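You operate a simulated robot arm through the tools that you are given. There is no shell and no other tool.

You run a simulated two-armed robot. Do the job below in one go: nothing can be reset, and whatever is moved stays where it is left.

Task
Brush the dust off the hat box lid and the peg rack's top.
Fine: green brush, back after; then the oil pad goes up on the clean rack. Set down upright: green oil pad. What is to be rubbed or washed off counts as gone when no trace of it is left.
Where things are to end (x, y in the base frame): green oil pad within 60 mm of [870, -260].

Only the result counts: the job must be done as asked and must still hold three seconds after the hand-in. Knocking over, shifting, dropping, spilling or breaking anything else fails it. Lids that push on must go on centred and level and be pressed home; caps that screw on are set level and turned clockwise until they are tight.

Robot
Two 7-joint arms with fingered hands on one trunk that stands fixed in place. Base frame: the origin is at the foot of the trunk, x ahead of it, y to its left, z up; the work surface is at about z = 620. Readings come in mm, rad, newtons and seconds.
The left shoulder is at [81, 241, 1667], the right one opposite. With the tool pointing down near the work surface each hand reaches from about 100 to 720 mm from the base axis, measured 20 degrees to its own side. Payload 4.9 kg a hand.
Tool frame (each hand has its own): the origin (TCP) lies between the finger pads and is the grasp point; the fingertips stand 32 mm ahead of it; z points along the fingers, y is the line along which they close. The gripper opens to 200 mm; its body begins 89 mm behind the TCP. The gripper is a hand of 4 fingers: y runs from the thumb to the fingers, the wrist lies at [0, 0, -267] in the tool frame, and closing takes about 1.5 s.
Orientation is that of the tool frame in the base frame, as a unit quaternion [x, y, z, w]. With the fingers straight down and closing along the base's y, the tool's x points along the base's -x, its y along +y and its z along -z.

Tools
- The arms move only by the tool move_arm. It takes "left_increments", "right_increments" or both (then of equal length, played together; a hand with none holds still); each is a list of rows, each an object of numbers (a shift or turn left out is 0, a gripper value left out holds the last): "x", "y", "z": the shift along the base's x, y, z in mm; "rx", "ry", "rz": the turn, a rotation vector about the base's x, y, z in rad. In form: [{"x": .., "y": .., "z": .., "rx": .., "ry": .., "rz": ..}, ...]. A call has 1 to 20 rows; each row is the pose to reach, as a shift and turn from the pose commanded when the call began. "left_claw" and "right_claw" are, for a hand that has rows, the opening, from 0 (shut) to 1 (fully open), set as the call begins (left out, the last holds). Rows are played at 5 a second. More than 50 mm and 0.15 rad between two rows, or a gripper value outside its range, and nothing of the call is played. A pose out of reach is approached as far as the arm can. The call stops where the force on the tool passes 40 N (or 10 N more than at its start, if that is more) or the arm is blocked; 0.2 s more then pass. The fingers move at their own pace (about 72 mm/s each) and stop on an object; they squeeze with about 30 N. The grip force told is the motor's: it shows also when the fingers shut on nothing. Time passes only in rows, and 0.2 s behind the last, so rows that repeat a pose let the fingers close. The reply holds the time, the measured pose of the TCP, the force on the tool along the base axes, the opening and the grip force, in the units named above and with some noise, with the torque about the TCP (base axes, N m) and any sound that the robot's microphone picked up.
- Cameras (640 x 400 px; columns grow to the right, rows downward): "scene" is now at [109.2, -11.8, 1823.2]; the picture's right is [-0.15, -0.99, 0.00], its down [-0.73, 0.11, -0.68] and it looks along [0.67, -0.10, -0.74] (base axes); focal length 324 px, centre (320, 200). "left" rides on the left gripper at [-69, -69, -116] in its tool frame; the picture's right is [0.71, -0.71, 0.00], its down [0.54, 0.54, -0.64] and it looks along [0.45, 0.45, 0.77] (tool axes); focal length 226 px, centre (320, 200). "right" rides on the right gripper at [69, -69, -116] in its tool frame; the picture's right is [0.71, 0.71, 0.00], its down [-0.54, 0.54, -0.64] and it looks along [-0.46, 0.45, 0.77] (tool axes); focal length 226 px, centre (320, 200). There is no depth. A picture from a camera that has moved, and an enlarged one, comes with that camera's place and axes in the base frame and with its lens.
- camera(camera): a new picture of that camera. No time passes.
- lift_body(by): slides the trunk up (or, below 0, down) by that many mm; the arms and the scene camera ride with it, the base frame stays. It gives what a move gives, with no picture.
- curl_fingers(finger1, finger2, finger3, thumb_bend, hand): sets how far each is bent, from 0 (flat) to 1 (curled in); at 0.3 the hand is open as for a grip, at 0.7 the pads meet at the TCP. One left out holds its place. A second passes; each finger stops where it meets its share of the squeeze, and holds until it gets a number again. A gripper value or a shape takes the hand back. It gives what a move gives, with no picture; readings hold the bend of each and the force on the fingers (four entries, about 0 where the hand has none), thumb and palm.
- grasp_type(shape, hand): the hand has 4 fingers and takes this shape, open, in about a second: jaw (thumb against the fingers, like two jaws); tri (thumb and two fingers); tip (a fingertip pinch); poke (one finger out to press); point (the index stretched); flat (the hand flat); cup (the hand cupped); fist (a fist). The gripper value then closes the fingers along that shape, each until it touches; the sizes above hold for jaw. It gives what a move gives, with no picture.
- head_to(pan, tilt): turns the head with the scene camera to pan (to the left, within 1.501 rad either way) and tilt (down, from -0.506 to 1.204), counted from straight ahead of the robot. It gives what a move gives.
- close_up(camera, box): a new picture of the part [left, top, right, bottom] of that camera's present view, enlarged. No time passes.
- sign_off(): hands the job in; it is judged then, once.

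Nothing tells you positions but the pictures and the camera data. Unless the task says otherwise, let go and move clear before handing in.

The tools are called after "Request:" as name(argument=value, ...) on one line, values as JSON. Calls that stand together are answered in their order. move_arm: Moves the arms, as the interface text tells. Its arguments: {"type":"object","properties":{"left_increments":{"type":"array","items":{"type":"object","properties":{"x":{"type":"number"},"y":{"type":"number"},"z":{"type":"number"},"rx":{"type":"number"},"ry":{"type":"number"},"rz":{"type":"number"}}}},"left_claw":{"type":"number"},"right_increments":{"type":"array","items":{"type":"object","properties":{"x":{"type":"number"},"y":{"type":"number"},"z":{"type":"number"},"rx":{"type":"number"},"ry":{"type":"number"},"rz":{"type":"number"}}}},"right_claw":{"type":"number"}},"required":[]} The other tools are called the same way: lift_body (by) moves the trunk up or down; grasp_type (shape, hand) gives the hand a shape; curl_fingers (finger1, finger2, finger3, thumb_bend, hand) moves the fingers one by one; head_to (pan, tilt) turns the head that bears the scene camera; camera (camera) takes a picture; close_up (camera, box) takes an enlarged picture of a part of a camera's view; sign_off () hands the job in.

At the start:

```text
time_s: 0.0
left_tool_pos: [675.4, 301.7, 1442.5]
left_tcp_rot: [0.0, 1.0, 0.0, 0.0]
left_ft_force: [-1.0, -0.1, -0.1]
left_moment: [0.0, -0.01, -0.03]
left_gripper_width: 199.9
left_grip_force: 0.1
left_shape: jaw
left_bend: [0.3, 0.3, 0.3, 0.3]
left_finger forces: [0.1, 0.1, 0.0, 0.0, 0.1, 0.0]
right_tool_pos: [652.2, -188.1, 1436.2]
right_tcp_rot: [0.0, 1.0, 0.001, 0.001]
right_ft_force: [0.1, -0.5, -0.3]
right_moment: [-0.01, -0.03, -0.01]
right_gripper_width: 199.8
right_grip_force: 0.1
right_shape: jaw
right_bend: [0.3, 0.3, 0.3, 0.3]
right_finger forces: [0.1, 0.1, 0.1, 0.0, 0.0, 0.0]
trunk travel left (down, up): [-575.0, 265.0]
head pan, tilt (commanded): [-0.15, 0.829]
```

scene: 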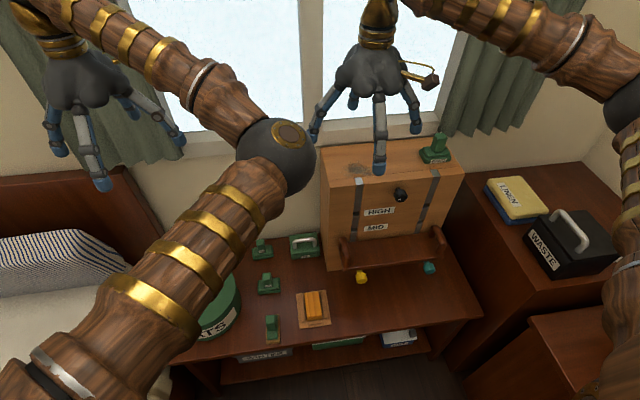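
right: 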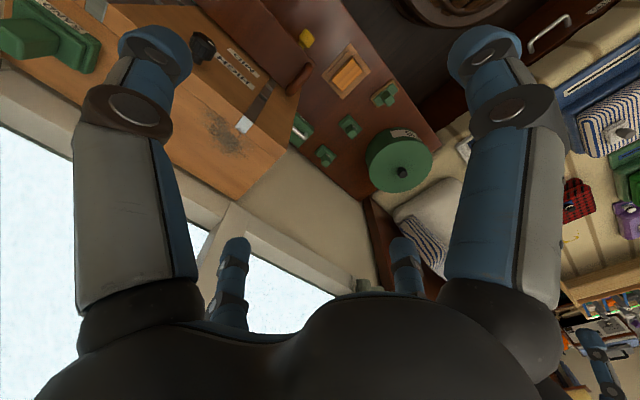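
left: 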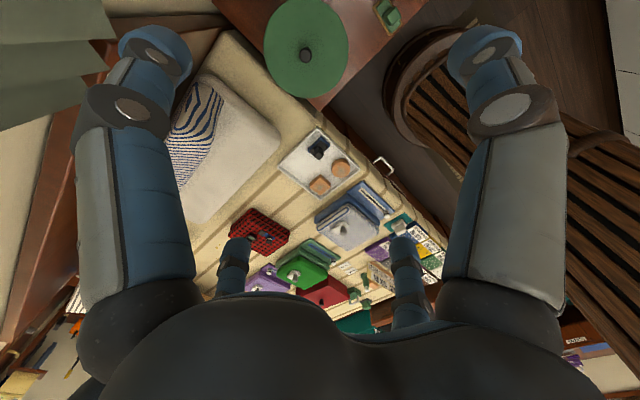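

I see a desk with a round green hat box, several green brush-like items, and a wooden rack ("HIGH/MID") with dust on top and a green thing on top. I'll look closer before moving anything.

Request:
close_up(camera="scene", box=[160, 200, 480, 400])

Request:
close_up(camera="scene", box=[300, 100, 620, 300])

Request:
close_up(camera="right", box=[180, 0, 500, 200])

Request:
close_up(camera="right", box=[0, 0, 320, 200])

Request:
close_up(camera="left", box=[180, 0, 500, 200])

```text
2.00 times, centred on (320, 300) of scene
camera zoom: at [109.2, -11.8, 1823.2], right [-0.15, -0.99, 0.0], down [-0.73, 0.11, -0.68], along [0.67, -0.1, -0.74], focal length 647 px, centre (320, 0)
```

zoom: 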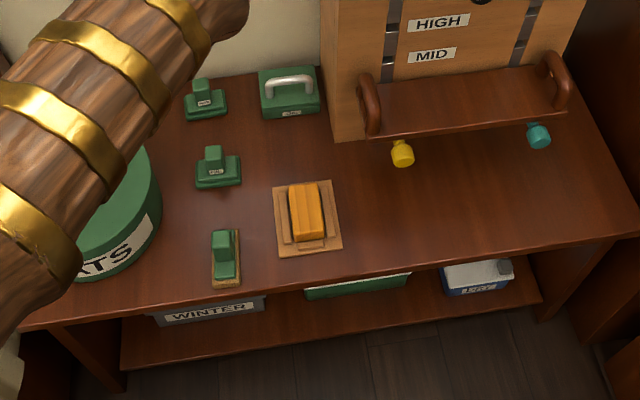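

```text
2.00 times, centred on (460, 200) of scene
camera zoom: at [109.2, -11.8, 1823.2], right [-0.15, -0.99, 0.0], down [-0.73, 0.11, -0.68], along [0.67, -0.1, -0.74], focal length 647 px, centre (40, 200)
```

zoom: 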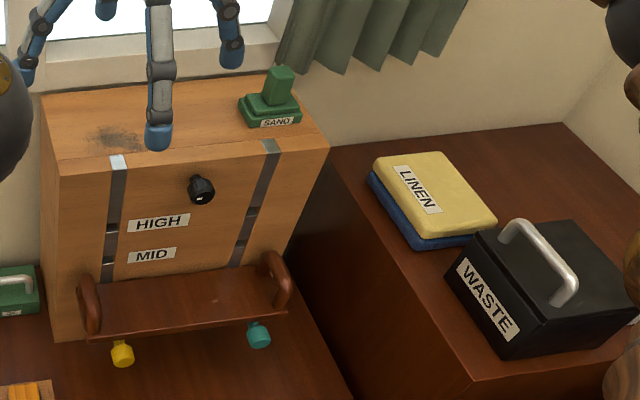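

```text
2.00 times, centred on (340, 100) of right
camera zoom: at [582.9, -256.6, 1551.2], right [-0.71, 0.71, 0.0], down [0.54, 0.54, 0.64], along [0.46, 0.45, -0.77], focal length 452 px, centre (280, 400)
```

zoom: 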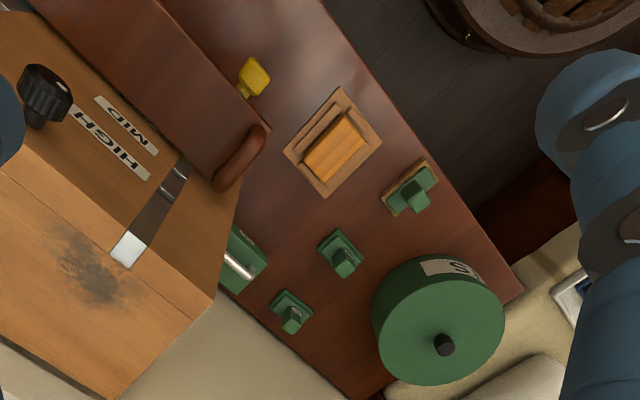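

```text
2.00 times, centred on (160, 100) of right
camera zoom: at [582.9, -256.6, 1551.2], right [-0.71, 0.71, 0.0], down [0.54, 0.54, 0.64], along [0.46, 0.45, -0.77], focal length 452 px, centre (640, 400)
```

zoom: 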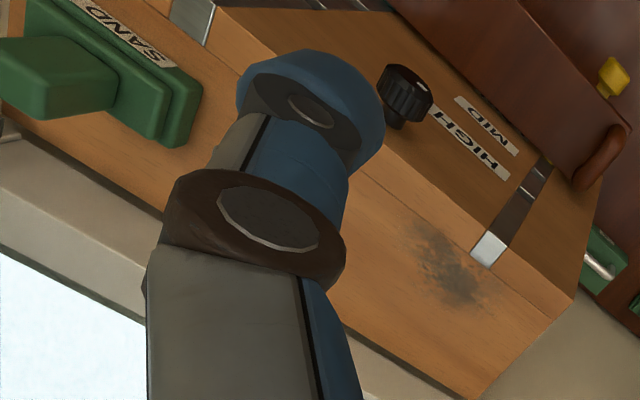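

```text
2.00 times, centred on (340, 100) of left
camera zoom: at [744.7, 231.0, 1558.2], right [-0.71, -0.71, 0.0], down [-0.54, 0.54, 0.64], along [-0.45, 0.45, -0.77], focal length 452 px, centre (280, 400)
```

zoom: 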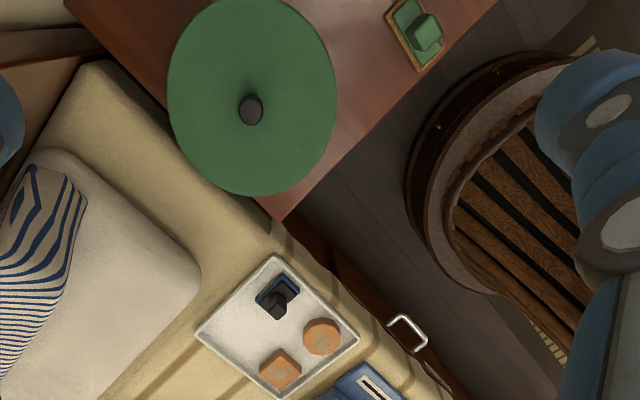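

Several small green blocks carry labels; I need to read them. Zooming further in on each.

Request:
close_up(camera="scene", box=[240, 225, 340, 287])

Request:
close_up(camera="scene", box=[240, 280, 340, 342])

Request:
close_up(camera="scene", box=[400, 120, 480, 170])

Request:
close_up(camera="right", box=[310, 80, 410, 170])

Request:
close_up(camera="left", box=[160, 0, 420, 162])

```text
6.40 times, centred on (290, 256) of scene
camera zoom: at [109.2, -11.8, 1823.2], right [-0.15, -0.99, 0.0], down [-0.73, 0.11, -0.68], along [0.67, -0.1, -0.74], focal length 2072 px, centre (512, -158)
```

zoom: 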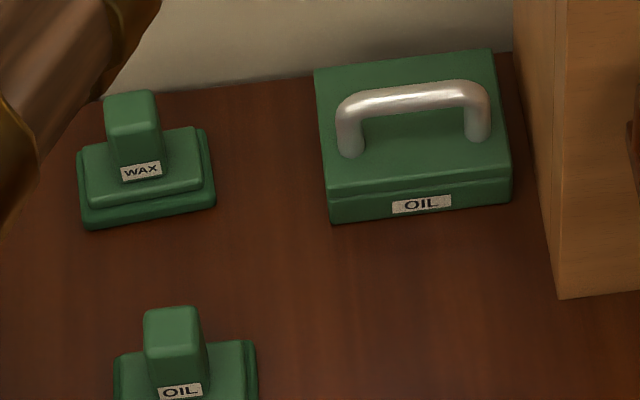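

```text
6.40 times, centred on (290, 311) of scene
camera zoom: at [109.2, -11.8, 1823.2], right [-0.15, -0.99, 0.0], down [-0.73, 0.11, -0.68], along [0.67, -0.1, -0.74], focal length 2072 px, centre (512, -510)
```

zoom: 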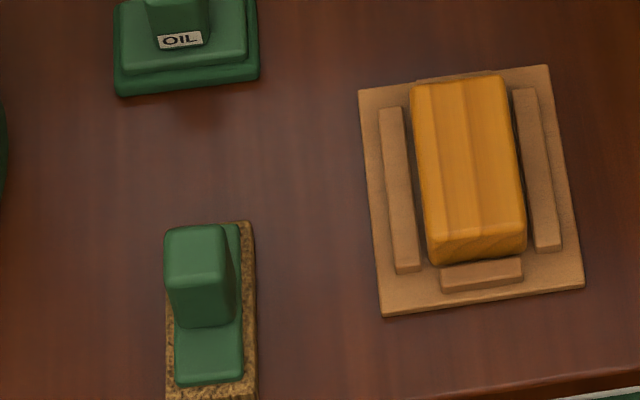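

```text
8.00 times, centred on (440, 145) of scene
camera zoom: at [109.2, -11.8, 1823.2], right [-0.15, -0.99, 0.0], down [-0.73, 0.11, -0.68], along [0.67, -0.1, -0.74], focal length 2590 px, centre (-640, 640)
```

zoom: 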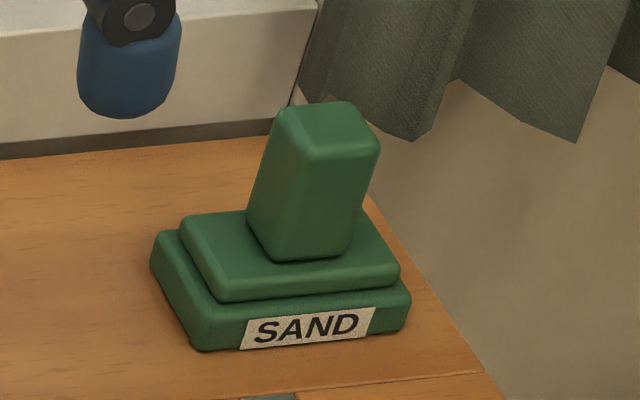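

```text
4.44 times, centred on (360, 125) of right
camera zoom: at [582.9, -256.6, 1551.2], right [-0.71, 0.71, 0.0], down [0.54, 0.54, 0.64], along [0.46, 0.45, -0.77], focal length 1005 px, centre (142, 533)
```

zoom: 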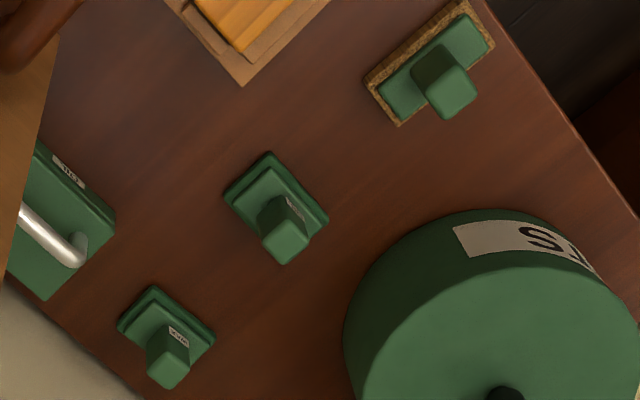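

```text
2.46 times, centred on (290, 81) of left
camera zoom: at [744.7, 231.0, 1558.2], right [-0.71, -0.71, 0.0], down [-0.54, 0.54, 0.64], along [-0.45, 0.45, -0.77], focal length 556 px, centre (394, 493)
```

zoom: 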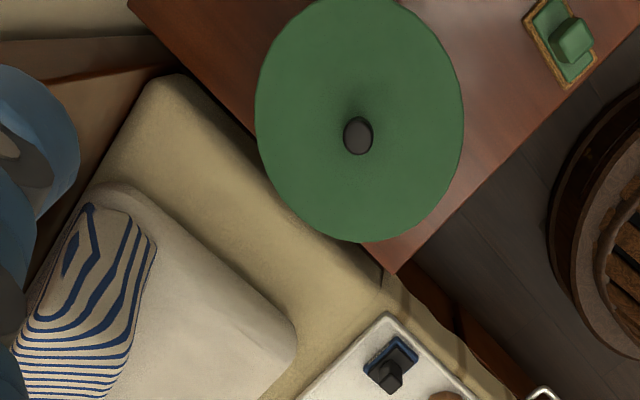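

The labels give OIL (middle pad), WAX (rear pad), SAND (on the rack) and the bristle brush with a green handle at the desk front near (580, 91). The rack top is at about z 1112 with a dust patch near (865, -256), and the hat box is near (706, 328). I'll lower the trunk and look closer.

Request:
lift_body(by=-300)

```text
time_s: 3.0
left_tool_pos: [675.4, 301.9, 1143.1]
left_tcp_rot: [0.0, 1.0, 0.0, 0.001]
left_ft_force: [1.0, -0.1, -0.6]
left_moment: [-0.01, 0.01, -0.02]
left_gripper_width: 199.9
left_grip_force: 0.1
left_shape: jaw
left_bend: [0.3, 0.3, 0.3, 0.3]
left_finger forces: [0.0, 0.0, 0.1, 0.0, 0.1, 0.0]
right_tool_pos: [651.4, -186.8, 1136.2]
right_tcp_rot: [0.0, 1.0, 0.0, 0.0]
right_ft_force: [0.4, 0.0, 0.2]
right_moment: [0.02, 0.01, 0.01]
right_gripper_width: 200.0
right_grip_force: 0.0
right_shape: jaw
right_bend: [0.3, 0.3, 0.3, 0.3]
right_finger forces: [0.0, 0.0, 0.1, 0.1, 0.0, 0.0]
trunk travel left (down, up): [-275.0, 565.0]
head pan, tilt (commanded): [-0.15, 0.829]
```

The trunk is 300 mm lower and nothing was touched. Now I look at the lid and desk from all three cameras.

Request:
camera(camera="scene")

Request:
camera(camera="left")

Request:
camera(camera="right")

```text
taken
camera scene: at [108.9, -11.8, 1523.2], right [-0.15, -0.99, 0.0], down [-0.73, 0.11, -0.68], along [0.67, -0.1, -0.74], focal length 324 px, centre (320, 200)
```

scene: 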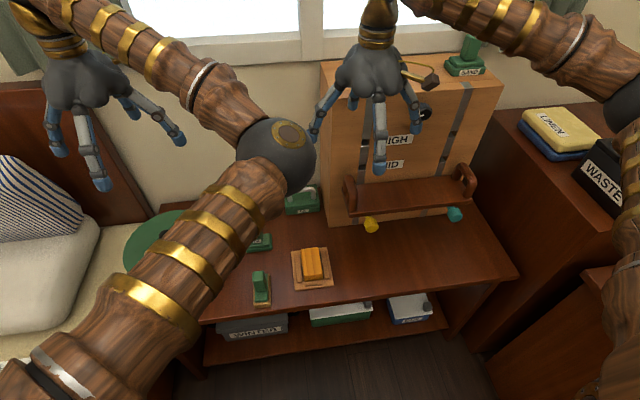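

```text
taken
camera left: at [744.5, 231.0, 1258.4], right [-0.71, -0.71, 0.0], down [-0.54, 0.54, 0.64], along [-0.45, 0.45, -0.77], focal length 226 px, centre (320, 200)
```

left: 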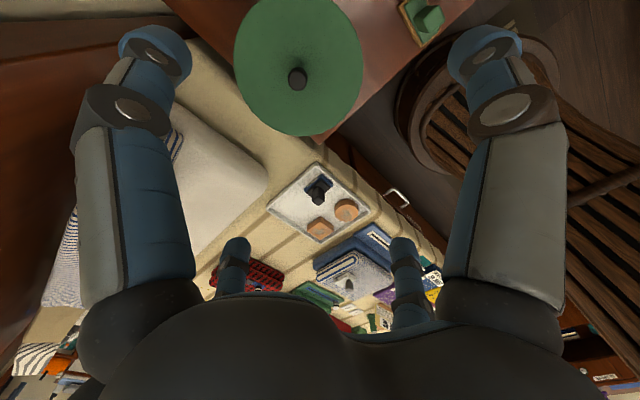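

```text
taken
camera right: at [582.7, -256.5, 1251.3], right [-0.71, 0.71, 0.0], down [0.54, 0.54, 0.64], along [0.46, 0.45, -0.77], focal length 226 px, centre (320, 200)
```

right: 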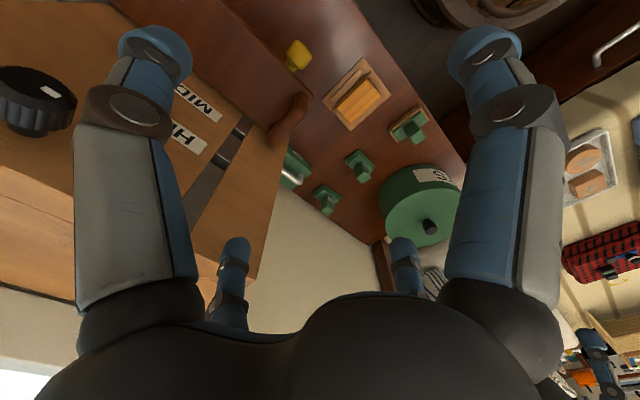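

The lid seems to carry a faint darker area by the knob; I'll enlarge the lid, the brush and the rack.

Request:
close_up(camera="left", box=[225, 0, 385, 140])

Request:
close_up(camera="right", box=[270, 20, 470, 250])

Request:
close_up(camera="scene", box=[310, 40, 510, 240])

Request:
close_up(camera="scene", box=[230, 180, 350, 320])

```text
2.86 times, centred on (305, 70) of left
camera zoom: at [744.5, 231.0, 1258.4], right [-0.71, -0.71, 0.0], down [-0.54, 0.54, 0.64], along [-0.45, 0.45, -0.77], focal length 646 px, centre (363, 571)
```

zoom: 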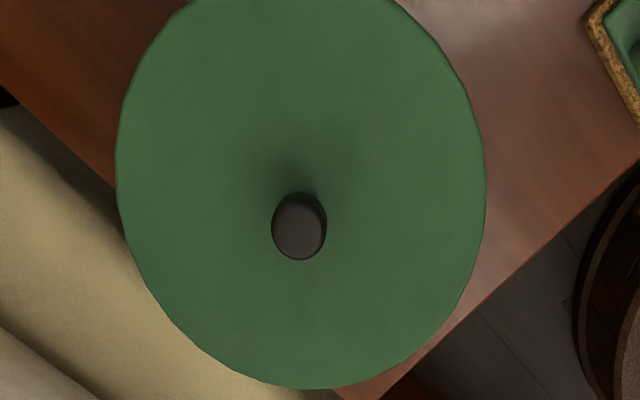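

```text
1.74 times, centred on (370, 135) of right
camera zoom: at [582.7, -256.5, 1251.3], right [-0.71, 0.71, 0.0], down [0.54, 0.54, 0.64], along [0.46, 0.45, -0.77], focal length 393 px, centre (233, 313)
```

zoom: 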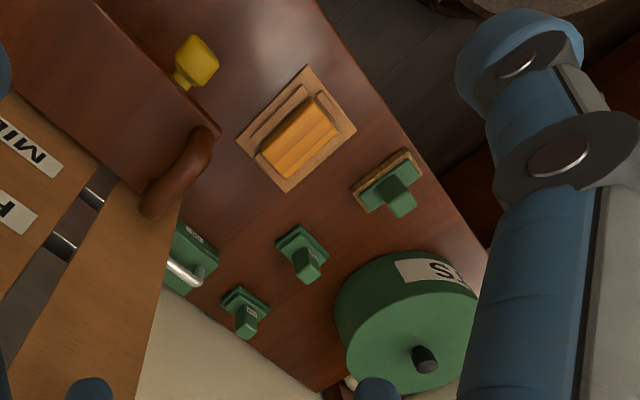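

```text
2.00 times, centred on (410, 140) of scene
camera zoom: at [108.9, -11.8, 1523.2], right [-0.15, -0.99, 0.0], down [-0.73, 0.11, -0.68], along [0.67, -0.1, -0.74], focal length 647 px, centre (140, 320)
```

zoom: 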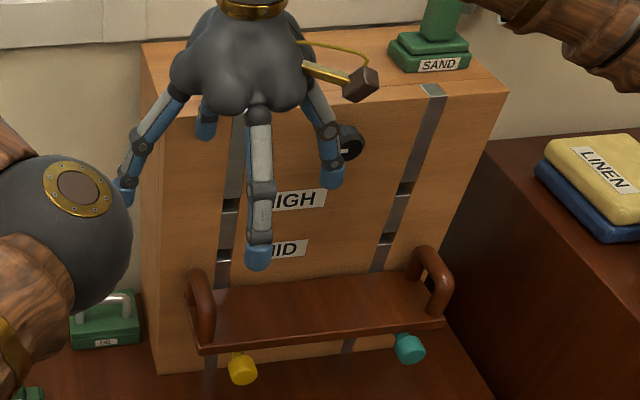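

```text
2.86 times, centred on (290, 250) of scene
camera zoom: at [108.9, -11.8, 1523.2], right [-0.15, -0.99, 0.0], down [-0.73, 0.11, -0.68], along [0.67, -0.1, -0.74], focal length 925 px, centre (406, 57)
```

zoom: 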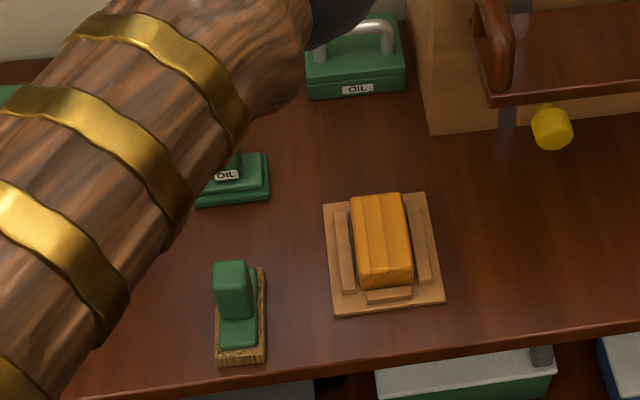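

The lid shows a dim spot beside the knob that may be dust or shadow. I'll bring the left hand down above the lid (well clear of the knob) for a close view.

Request:
move_arm(left_increments=[{"x": 12, "y": -2, "z": -37}, {"x": 25, "y": -4, "z": -75}, {"x": 38, "y": -6, "z": -112}, {"x": 50, "y": -8, "z": -149}, {"x": 63, "y": -10, "z": -186}, {"x": 75, "y": -12, "z": -223}])

Request:
camera(camera="left")

Request:
close_up(camera="left", box=[190, 20, 450, 220])

```text
time_s: 4.4
left_tool_pos: [751.5, 290.6, 917.3]
left_tcp_rot: [0.0, 1.0, 0.0, -0.002]
left_ft_force: [0.1, 0.0, 0.4]
left_moment: [0.01, 0.01, 0.0]
left_gripper_width: 199.8
left_grip_force: 0.1
left_shape: jaw
left_bend: [0.3, 0.3, 0.3, 0.3]
left_finger forces: [0.1, 0.0, 0.0, 0.0, 0.0, 0.1]
right_tool_pos: [653.4, -186.5, 1136.4]
right_tcp_rot: [0.0, 1.0, 0.0, -0.001]
right_ft_force: [-0.5, -0.3, -0.1]
right_moment: [0.0, 0.01, 0.03]
right_gripper_width: 199.7
right_grip_force: 0.1
right_shape: jaw
right_bend: [0.3, 0.3, 0.3, 0.3]
right_finger forces: [0.0, 0.0, 0.0, 0.0, 0.1, 0.0]
trunk travel left (down, up): [-275.0, 565.0]
head pan, tilt (commanded): [-0.15, 0.829]
```

```text
taken
camera left: at [821.1, 220.1, 1034.1], right [-0.71, -0.71, 0.0], down [-0.54, 0.54, 0.64], along [-0.46, 0.45, -0.77], focal length 226 px, centre (320, 200)
```

left: 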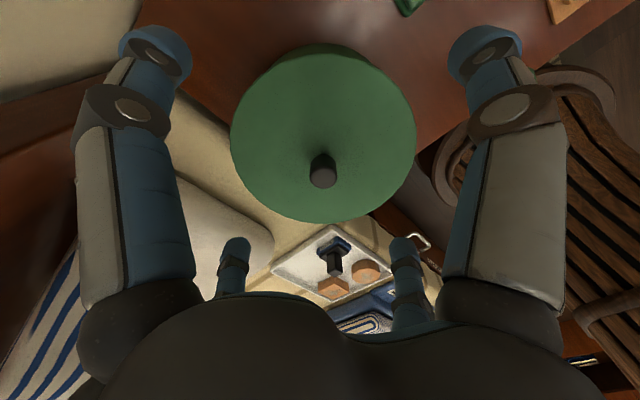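

```text
2.00 times, centred on (320, 120) of left
camera zoom: at [821.1, 220.1, 1034.1], right [-0.71, -0.71, 0.0], down [-0.54, 0.54, 0.64], along [-0.46, 0.45, -0.77], focal length 452 px, centre (320, 360)
```

zoom: 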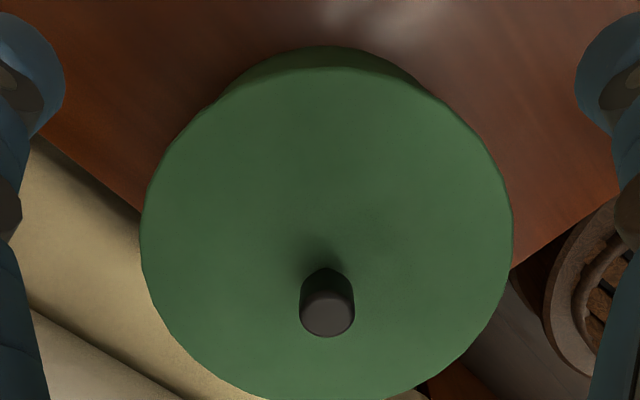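

I zoom in on the lid near the knob to see whether that faint speckle is dust.

Request:
close_up(camera="left", box=[270, 80, 410, 168])

Request:
close_up(camera="left", box=[230, 130, 420, 230])

Request:
close_up(camera="right", box=[370, 150, 470, 260])

```text
4.55 times, centred on (340, 124) of left
camera zoom: at [821.1, 220.1, 1034.1], right [-0.71, -0.71, 0.0], down [-0.54, 0.54, 0.64], along [-0.46, 0.45, -0.77], focal length 1028 px, centre (229, 546)
```

zoom: 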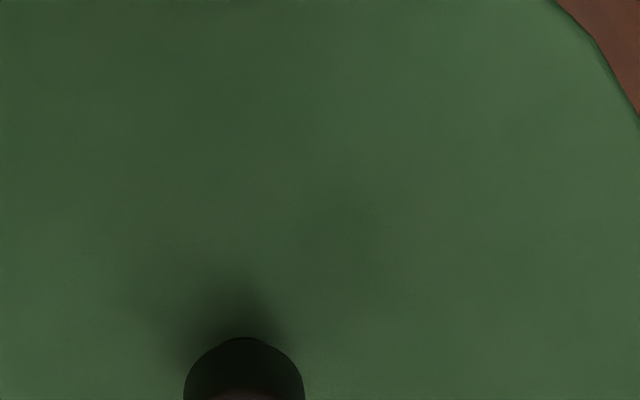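

```text
3.37 times, centred on (325, 180) of left
camera zoom: at [821.1, 220.1, 1034.1], right [-0.71, -0.71, 0.0], down [-0.54, 0.54, 0.64], along [-0.46, 0.45, -0.77], focal length 762 px, centre (303, 267)
```

zoom: 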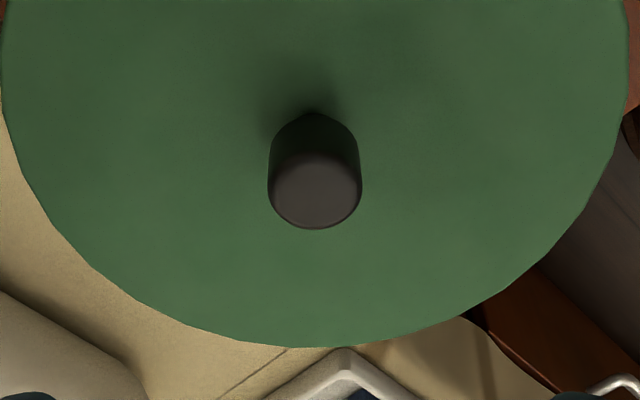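

```text
3.64 times, centred on (420, 205) of right
camera zoom: at [583.6, -256.0, 1251.0], right [-0.71, 0.71, 0.0], down [0.54, 0.54, 0.64], along [0.45, 0.45, -0.77], focal length 822 px, centre (-44, 182)
```

zoom: 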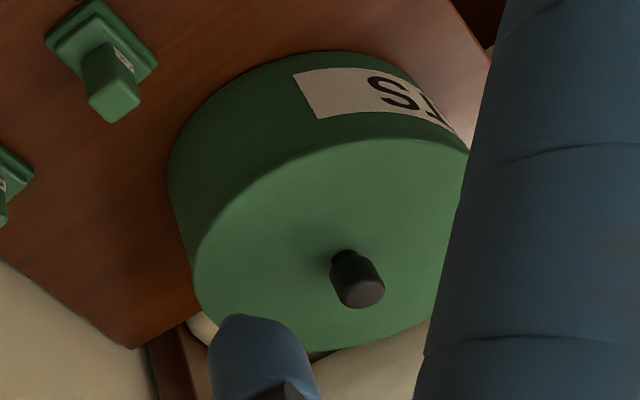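

Comparing two views, there is a faint spot on the lid near (718, 273), about 55 mm from the knob toward the robot's right. Before grasping anything I'll test how the hand closes, with the right hand in free air.

Request:
move_arm(right_increments=[{"z": 0}, {"z": 0}, {"z": 0}, {"z": 0}, {"z": 0}, {"z": 0}], right_claw=0.2)

Request:
camera(camera="right")

Request:
close_up(camera="scene", box=[270, 20, 470, 200])

```text
time_s: 5.8
left_tool_pos: [751.3, 290.4, 920.3]
left_tcp_rot: [0.0, 1.0, 0.0, 0.001]
left_ft_force: [0.3, -0.3, -1.1]
left_moment: [0.02, -0.01, -0.01]
left_gripper_width: 199.8
left_grip_force: 0.0
left_shape: jaw
left_bend: [0.3, 0.3, 0.3, 0.3]
left_finger forces: [0.0, 0.1, 0.0, 0.1, 0.0, 0.0]
right_tool_pos: [651.7, -187.8, 1136.8]
right_tcp_rot: [0.0, 1.0, 0.001, 0.0]
right_ft_force: [0.1, 0.4, -0.2]
right_moment: [0.0, 0.01, 0.0]
right_gripper_width: 40.4
right_grip_force: 0.0
right_shape: jaw
right_bend: [0.54, 0.54, 0.54, 0.53]
right_finger forces: [0.0, 0.1, 0.0, 0.0, 0.0, 0.1]
trunk travel left (down, up): [-275.0, 565.0]
head pan, tilt (commanded): [-0.15, 0.829]
```

```text
taken
camera right: at [582.8, -256.6, 1251.2], right [-0.71, 0.71, 0.0], down [0.54, 0.54, 0.64], along [0.46, 0.45, -0.77], focal length 226 px, centre (320, 200)
```

right: 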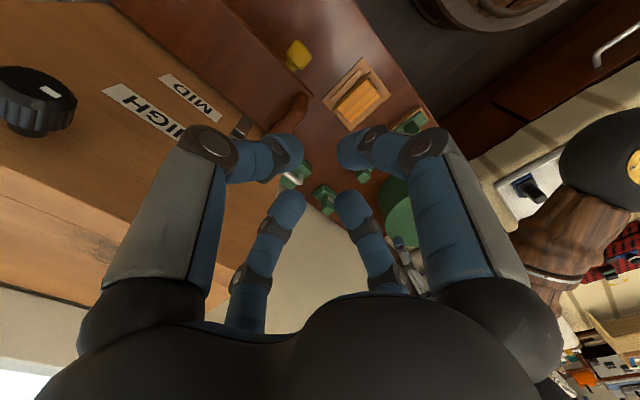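

```text
2.22 times, centred on (370, 110) of scene
camera zoom: at [109.1, -11.8, 1523.2], right [-0.15, -0.99, 0.0], down [-0.73, 0.11, -0.68], along [0.67, -0.1, -0.74], focal length 719 px, centre (209, 400)
```

zoom: 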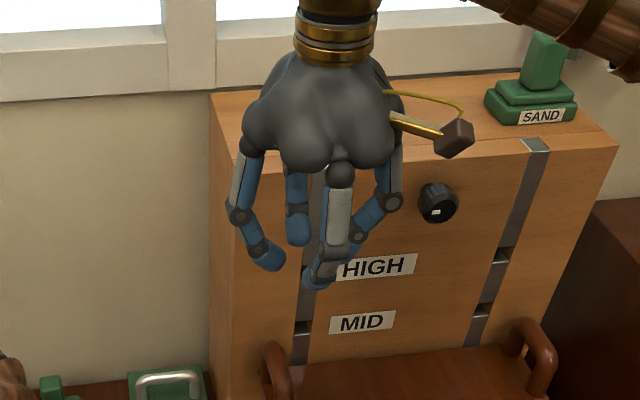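

The four digits close crosswise on the TCP, which suits the block handles. I'll move the right hand out of the way and bring the left hand to look at the brush.

Request:
move_arm(left_increments=[{"x": 0, "y": 0, "z": 0}, {"x": 0, "y": 0, "z": 0}, {"x": 0, "y": 0, "z": 0}, {"x": 0, "y": 0, "z": 0}, {"x": -11, "y": -41, "z": 0}, {"x": -22, "y": -82, "z": -10}, {"x": -33, "y": -123, "z": -20}, {"x": -44, "y": -164, "z": -30}, {"x": -55, "y": -205, "z": -40}, {"x": -66, "y": -246, "z": -50}, {"x": -77, "y": -287, "z": -70}], right_increments=[{"x": -20, "y": -35, "z": 0}, {"x": -40, "y": -70, "z": 0}, {"x": -60, "y": -105, "z": 0}, {"x": -80, "y": -140, "z": 0}, {"x": -100, "y": -165, "z": 0}, {"x": -100, "y": -165, "z": 0}, {"x": -100, "y": -165, "z": 0}, {"x": -100, "y": -165, "z": 0}, {"x": -100, "y": -165, "z": 0}, {"x": -100, "y": -165, "z": 0}, {"x": -100, "y": -165, "z": 0}], right_claw=1)

Request:
camera(camera="left")

Request:
camera(camera="scene")

```text
time_s: 8.2
left_tool_pos: [673.5, 0.4, 846.6]
left_tcp_rot: [-0.001, 1.0, 0.0, 0.0]
left_ft_force: [0.1, -0.3, -0.1]
left_moment: [0.05, -0.01, -0.01]
left_gripper_width: 200.0
left_grip_force: 0.1
left_shape: jaw
left_bend: [0.3, 0.3, 0.3, 0.3]
left_finger forces: [0.1, 0.0, 0.1, 0.0, 0.1, 0.0]
right_tool_pos: [551.1, -353.1, 1138.1]
right_tcp_rot: [0.0, 1.0, 0.001, 0.0]
right_ft_force: [0.0, 0.2, -0.6]
right_moment: [0.04, -0.01, 0.0]
right_gripper_width: 199.9
right_grip_force: 0.0
right_shape: jaw
right_bend: [0.3, 0.3, 0.3, 0.3]
right_finger forces: [0.1, 0.0, 0.1, 0.0, 0.0, 0.1]
trunk travel left (down, up): [-275.0, 565.0]
head pan, tilt (commanded): [-0.15, 0.829]
```

```text
taken
camera left: at [741.4, -68.3, 963.7], right [-0.71, -0.71, 0.0], down [-0.54, 0.54, 0.64], along [-0.45, 0.45, -0.77], focal length 226 px, centre (320, 200)
```

left: 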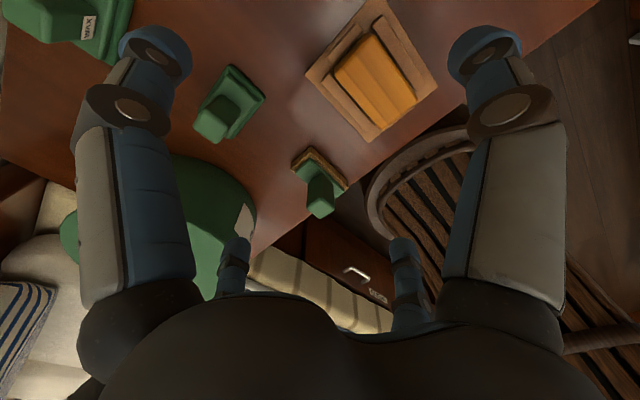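

```text
taken
camera scene: at [108.7, -12.7, 1523.2], right [-0.15, -0.99, 0.0], down [-0.73, 0.11, -0.68], along [0.67, -0.1, -0.74], focal length 324 px, centre (320, 200)
```

scene: 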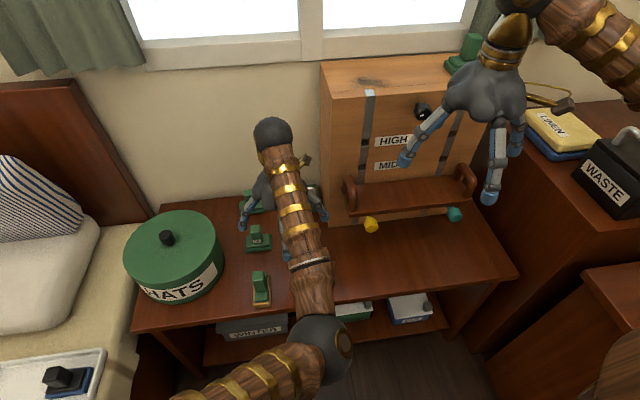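

Now the lid, brush and pads are all visible from the head camera. I zoom into each for measurement.

Request:
close_up(camera="scene", box=[235, 215, 315, 315])

Request:
close_up(camera="scene", box=[120, 205, 240, 305])

Request:
close_up(camera="left", box=[270, 120, 370, 240])

Request:
close_up(camera="scene", box=[315, 50, 435, 125])

Request:
close_up(camera="left", box=[180, 40, 290, 160])

```text
4.00 times, centred on (275, 265) of scene
camera zoom: at [108.7, -12.7, 1523.2], right [-0.15, -0.99, 0.0], down [-0.73, 0.11, -0.68], along [0.67, -0.1, -0.74], focal length 1295 px, centre (500, -60)
```

zoom: 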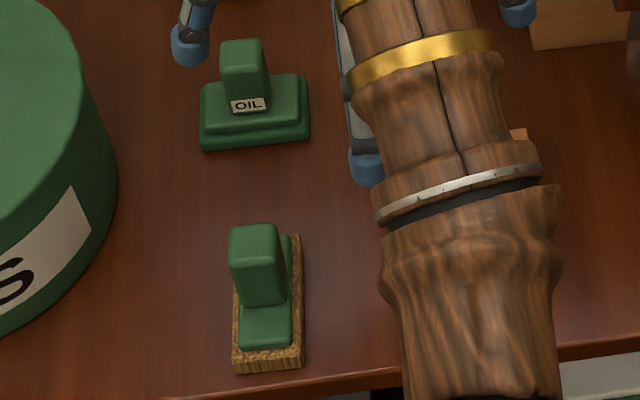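

```text
4.00 times, centred on (180, 255) of scene
camera zoom: at [108.7, -12.7, 1523.2], right [-0.15, -0.99, 0.0], down [-0.73, 0.11, -0.68], along [0.67, -0.1, -0.74], focal length 1295 px, centre (880, -20)
```

zoom: 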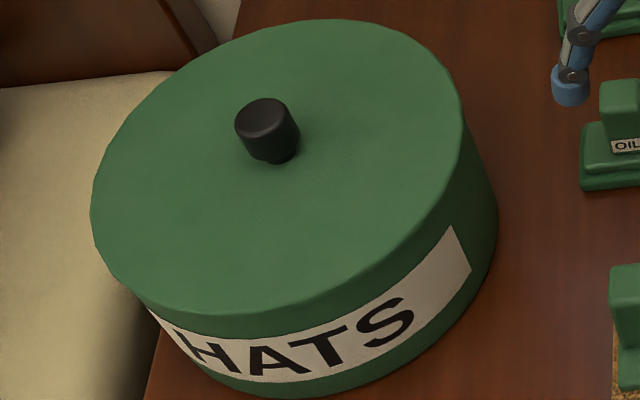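

```text
3.33 times, centred on (320, 180) of left
camera zoom: at [741.4, -68.3, 963.7], right [-0.71, -0.71, 0.0], down [-0.54, 0.54, 0.64], along [-0.45, 0.45, -0.77], focal length 754 px, centre (320, 267)
```

zoom: 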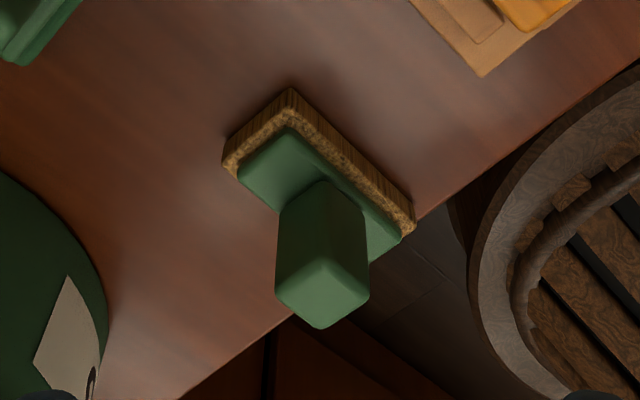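

```text
5.33 times, centred on (375, 88) of scene
camera zoom: at [108.7, -12.7, 1523.2], right [-0.15, -0.99, 0.0], down [-0.73, 0.11, -0.68], along [0.67, -0.1, -0.74], focal length 1726 px, centre (27, 800)
```

zoom: 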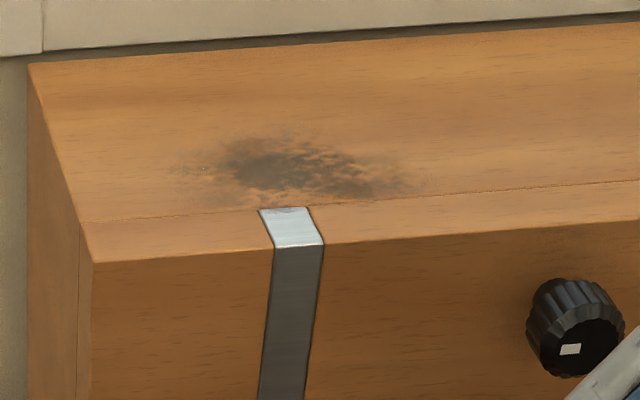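

```text
3.33 times, centred on (235, 100) of left
camera zoom: at [741.4, -68.3, 963.7], right [-0.71, -0.71, 0.0], down [-0.54, 0.54, 0.64], along [-0.45, 0.45, -0.77], focal length 754 px, centre (603, 533)
```

zoom: 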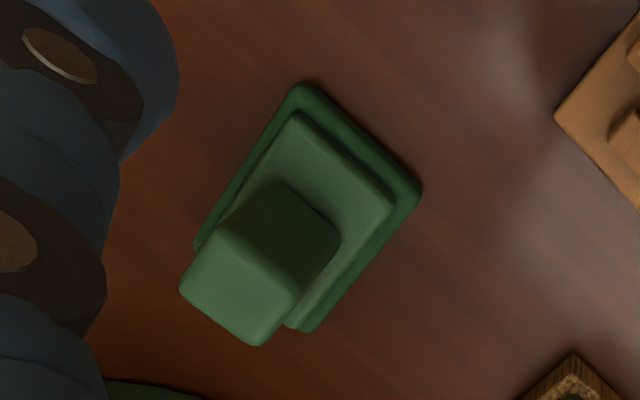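

The brush footprint is about x 534–632, y 63–115 with the handle at (583, 89), top z ≈ 711; the oil pad is at about (760, 99), handle top ≈ 695. I'll check the lid surface once more at higher zoom.

Request:
close_up(camera="scene", box=[140, 208, 212, 253])

Request:
close_up(camera="scene", box=[180, 215, 228, 245])

Request:
close_up(camera="scene", box=[235, 270, 295, 310])

```text
8.89 times, centred on (176, 230) of scene
camera zoom: at [108.7, -12.7, 1523.2], right [-0.15, -0.99, 0.0], down [-0.73, 0.11, -0.68], along [0.67, -0.1, -0.74], focal length 2877 px, centre (1600, -71)
```

zoom: 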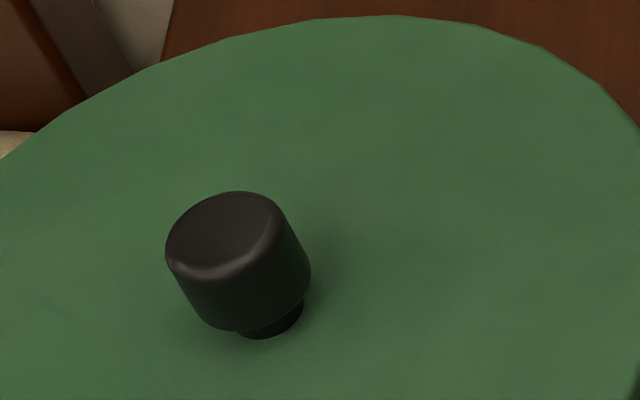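

```text
13.33 times, centred on (204, 230) of scene
camera zoom: at [108.7, -12.7, 1523.2], right [-0.15, -0.99, 0.0], down [-0.73, 0.11, -0.68], along [0.67, -0.1, -0.74], focal length 4316 px, centre (1867, -200)
```

zoom: 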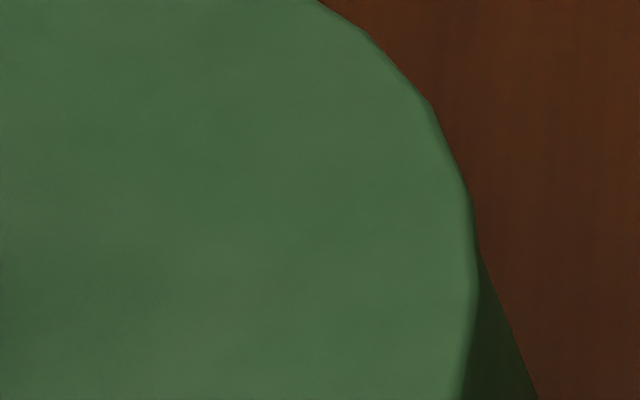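

```text
10.00 times, centred on (265, 290) of scene
camera zoom: at [108.7, -12.7, 1523.2], right [-0.15, -0.99, 0.0], down [-0.73, 0.11, -0.68], along [0.67, -0.1, -0.74], focal length 3237 px, centre (870, -700)
```

zoom: 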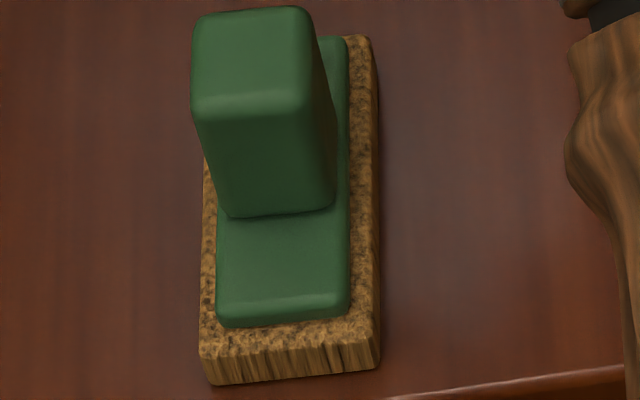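

I'm happy with the measurements; now I move the left hand above the brush handle with the digits half closed, and stop above to check alignment.

Request:
move_arm(left_increments=[{"x": -30, "y": 29}, {"x": -60, "y": 58}, {"x": -90, "y": 86}, {"x": -90, "y": 86, "z": -40}, {"x": -90, "y": 86, "z": -80}, {"x": -90, "y": 86, "z": -80}], left_claw=0.5)

Request:
camera(camera="left")

Request:
camera(camera="right")

Request:
camera(camera="scene")

```text
time_s: 9.6
left_tool_pos: [584.3, 88.3, 766.6]
left_tcp_rot: [0.0, 1.0, 0.0, 0.0]
left_ft_force: [0.1, -0.3, -0.7]
left_moment: [0.01, -0.04, -0.01]
left_gripper_width: 100.6
left_grip_force: 0.1
left_shape: jaw
left_bend: [0.38, 0.38, 0.38, 0.36]
left_finger forces: [0.0, 0.0, 0.0, 0.1, 0.0, 0.1]
right_tool_pos: [551.3, -352.0, 1137.6]
right_tcp_rot: [0.0, 1.0, 0.0, -0.001]
right_ft_force: [0.0, 0.1, -0.1]
right_moment: [0.01, -0.01, 0.0]
right_gripper_width: 199.7
right_grip_force: 0.0
right_shape: jaw
right_bend: [0.3, 0.3, 0.3, 0.3]
right_finger forces: [0.0, 0.0, 0.0, 0.1, 0.0, 0.0]
trunk travel left (down, up): [-275.0, 565.0]
head pan, tilt (commanded): [-0.15, 0.829]
```

```text
taken
camera left: at [653.1, 18.5, 883.2], right [-0.71, -0.71, 0.0], down [-0.54, 0.54, 0.64], along [-0.45, 0.45, -0.77], focal length 226 px, centre (320, 200)
```

left: 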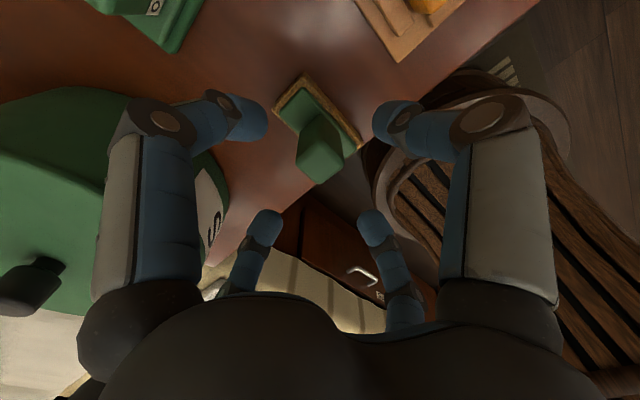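

```text
taken
camera right: at [482.3, -422.0, 1251.7], right [-0.71, 0.71, 0.0], down [0.54, 0.54, 0.64], along [0.46, 0.45, -0.77], focal length 226 px, centre (320, 200)
```

right: 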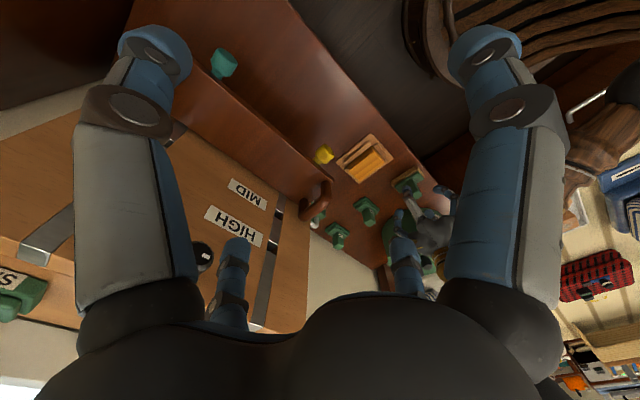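

```text
taken
camera scene: at [108.7, -12.2, 1523.2], right [-0.15, -0.99, 0.0], down [-0.73, 0.11, -0.68], along [0.67, -0.1, -0.74], focal length 324 px, centre (320, 200)
```

scene: 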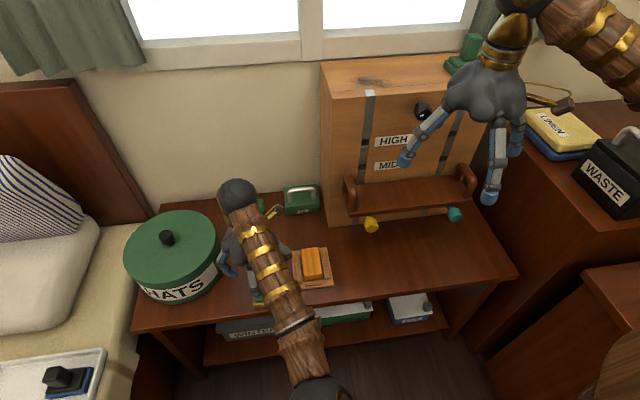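

The handle appears centred below the hand; a zoom to confirm.

Request:
close_up(camera="left", box=[260, 60, 380, 200])

```text
2.86 times, centred on (320, 130) of left
camera zoom: at [653.1, 18.5, 883.2], right [-0.71, -0.71, 0.0], down [-0.54, 0.54, 0.64], along [-0.45, 0.45, -0.77], focal length 646 px, centre (320, 400)
```

zoom: 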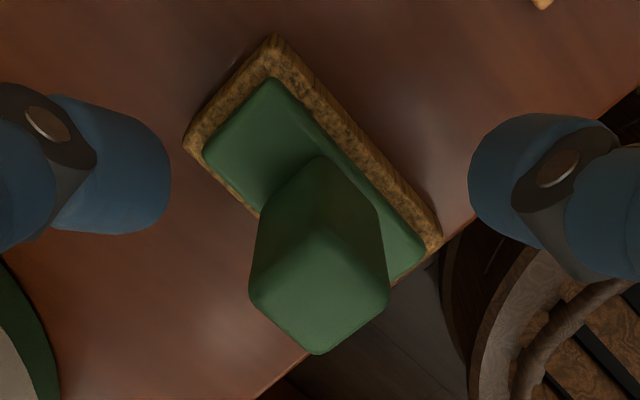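

Alignment is good to a millimetre or so. Descending around the handle, then closing.

Request:
move_arm(left_increments=[{"z": -25}, {"z": -50}, {"z": -65}, {"z": -75}, {"z": -75}])

Request:
camera(camera="left")

```text
time_s: 10.8
left_tool_pos: [583.1, 88.8, 694.5]
left_tcp_rot: [-0.001, 1.0, -0.001, 0.0]
left_ft_force: [0.6, 0.5, 0.2]
left_moment: [0.01, 0.0, 0.01]
left_gripper_width: 100.3
left_grip_force: 0.1
left_shape: jaw
left_bend: [0.38, 0.38, 0.38, 0.36]
left_finger forces: [0.0, 0.1, 0.1, 0.1, 0.0, 0.0]
right_tool_pos: [550.6, -352.2, 1138.3]
right_tcp_rot: [0.0, 1.0, 0.0, 0.0]
right_ft_force: [0.7, -0.2, 0.0]
right_moment: [-0.02, 0.02, 0.0]
right_gripper_width: 200.2
right_grip_force: 0.0
right_shape: jaw
right_bend: [0.3, 0.3, 0.3, 0.3]
right_finger forces: [0.0, 0.0, 0.0, 0.1, 0.0, 0.0]
trunk travel left (down, up): [-275.0, 565.0]
head pan, tilt (commanded): [-0.15, 0.829]
```

```text
taken
camera left: at [652.2, 19.0, 810.2], right [-0.71, -0.71, 0.0], down [-0.54, 0.54, 0.64], along [-0.45, 0.45, -0.77], focal length 226 px, centre (320, 200)
```

left: 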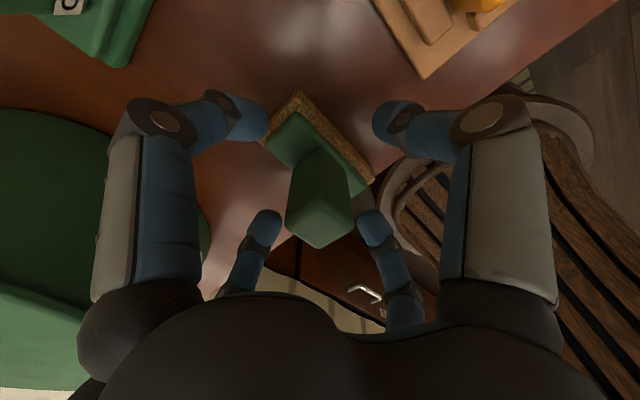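

Handle is inside the digits, no contact. Closing now.

Request:
move_arm(left_increments=[{"z": 0}, {"z": 0}, {"z": 0}, {"z": 0}, {"z": 0}, {"z": 0}, {"z": 0}, {"z": 0}], left_claw=0)

Request:
camera(camera="left")

```text
time_s: 12.6
left_tool_pos: [584.0, 90.2, 693.9]
left_tcp_rot: [0.0, 1.0, 0.001, 0.001]
left_ft_force: [-0.1, -0.3, 0.2]
left_moment: [-0.01, 0.03, -0.05]
left_gripper_width: 28.5
left_grip_force: 30.6
left_shape: jaw
left_bend: [0.59, 0.58, 0.58, 0.58]
left_finger forces: [26.3, 26.7, 26.5, 0.0, 26.8, 0.0]
right_tool_pos: [549.7, -351.9, 1137.1]
right_tcp_rot: [0.0, 1.0, 0.0, 0.0]
right_ft_force: [1.4, -1.3, 0.6]
right_moment: [-0.01, 0.02, -0.01]
right_gripper_width: 199.8
right_grip_force: 0.0
right_shape: jaw
right_bend: [0.3, 0.3, 0.3, 0.3]
right_finger forces: [0.1, 0.0, 0.0, 0.1, 0.1, 0.0]
trunk travel left (down, up): [-275.0, 565.0]
head pan, tilt (commanded): [-0.15, 0.829]
```

```text
taken
camera left: at [652.4, 19.1, 810.3], right [-0.71, -0.71, 0.0], down [-0.54, 0.54, 0.64], along [-0.46, 0.45, -0.77], focal length 226 px, centre (320, 200)
```

left: 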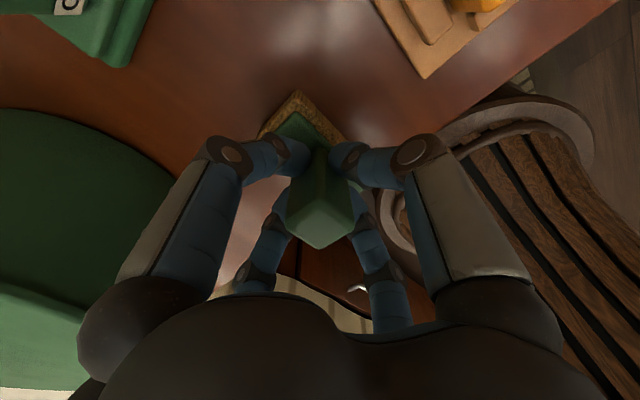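

Brush gripped (28.5 mm, all digits loaded). I lift it straight up and carry it over the lid spot, staying well above the knob.

Request:
move_arm(left_increments=[{"z": 15}, {"z": 45}, {"z": 90}, {"z": 135}, {"z": 180}, {"x": 30, "y": 40, "z": 180}, {"x": 60, "y": 80, "z": 180}, {"x": 85, "y": 120, "z": 180}, {"x": 110, "y": 160, "z": 180}, {"x": 132, "y": 184, "z": 180}, {"x": 132, "y": 184, "z": 180}])

Request:
camera(camera="left")

Request:
camera(camera="right")

Request:
camera(camera="scene")

```text
time_s: 15.0
left_tool_pos: [715.5, 273.7, 873.9]
left_tcp_rot: [0.0, 1.0, 0.0, 0.0]
left_ft_force: [-0.2, 0.2, -1.8]
left_moment: [0.01, -0.01, 0.02]
left_gripper_width: 28.4
left_grip_force: 30.0
left_shape: jaw
left_bend: [0.59, 0.58, 0.58, 0.58]
left_finger forces: [26.3, 26.7, 26.6, 0.0, 26.7, 0.0]
right_tool_pos: [549.8, -353.6, 1136.5]
right_tcp_rot: [0.001, 1.0, 0.0, 0.0]
right_ft_force: [0.4, -0.6, 0.3]
right_moment: [0.05, -0.01, 0.01]
right_gripper_width: 199.8
right_grip_force: 0.0
right_shape: jaw
right_bend: [0.3, 0.3, 0.3, 0.3]
right_finger forces: [0.0, 0.1, 0.1, 0.0, 0.0, 0.1]
trunk travel left (down, up): [-275.0, 565.0]
head pan, tilt (commanded): [-0.15, 0.829]
```

```text
taken
camera left: at [784.7, 202.4, 989.9], right [-0.71, -0.71, 0.0], down [-0.54, 0.54, 0.64], along [-0.45, 0.46, -0.77], focal length 226 px, centre (320, 200)
```

left: 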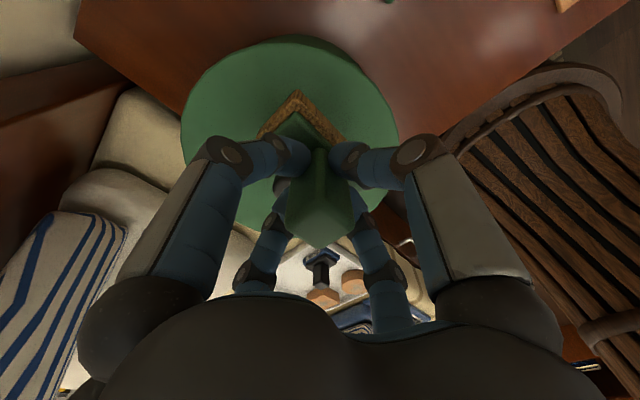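

```text
taken
camera right: at [482.3, -422.2, 1251.6], right [-0.71, 0.71, 0.0], down [0.54, 0.54, 0.64], along [0.46, 0.45, -0.77], focal length 226 px, centre (320, 200)
```

right: 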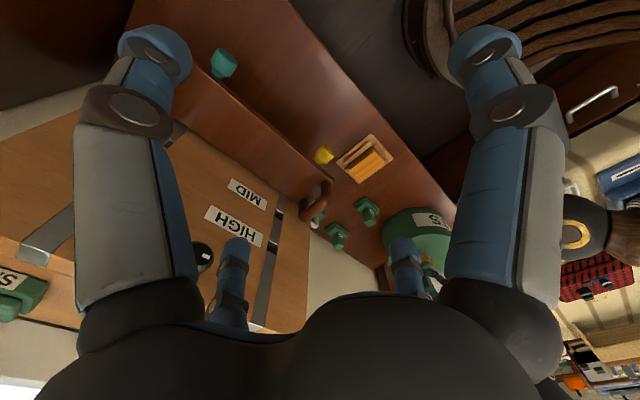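

```text
taken
camera scene: at [108.7, -12.4, 1523.2], right [-0.15, -0.99, 0.0], down [-0.73, 0.11, -0.68], along [0.67, -0.1, -0.74], focal length 324 px, centre (320, 200)
```

scene: 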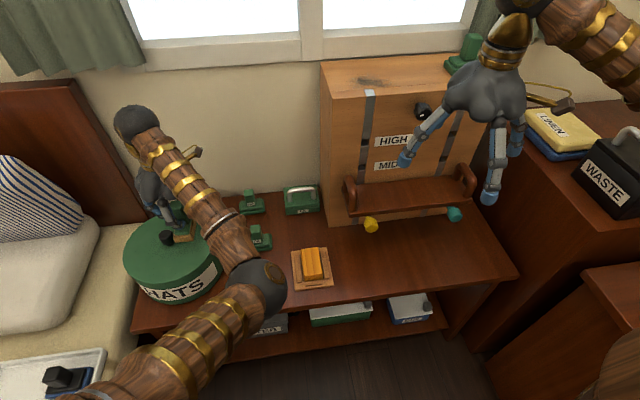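

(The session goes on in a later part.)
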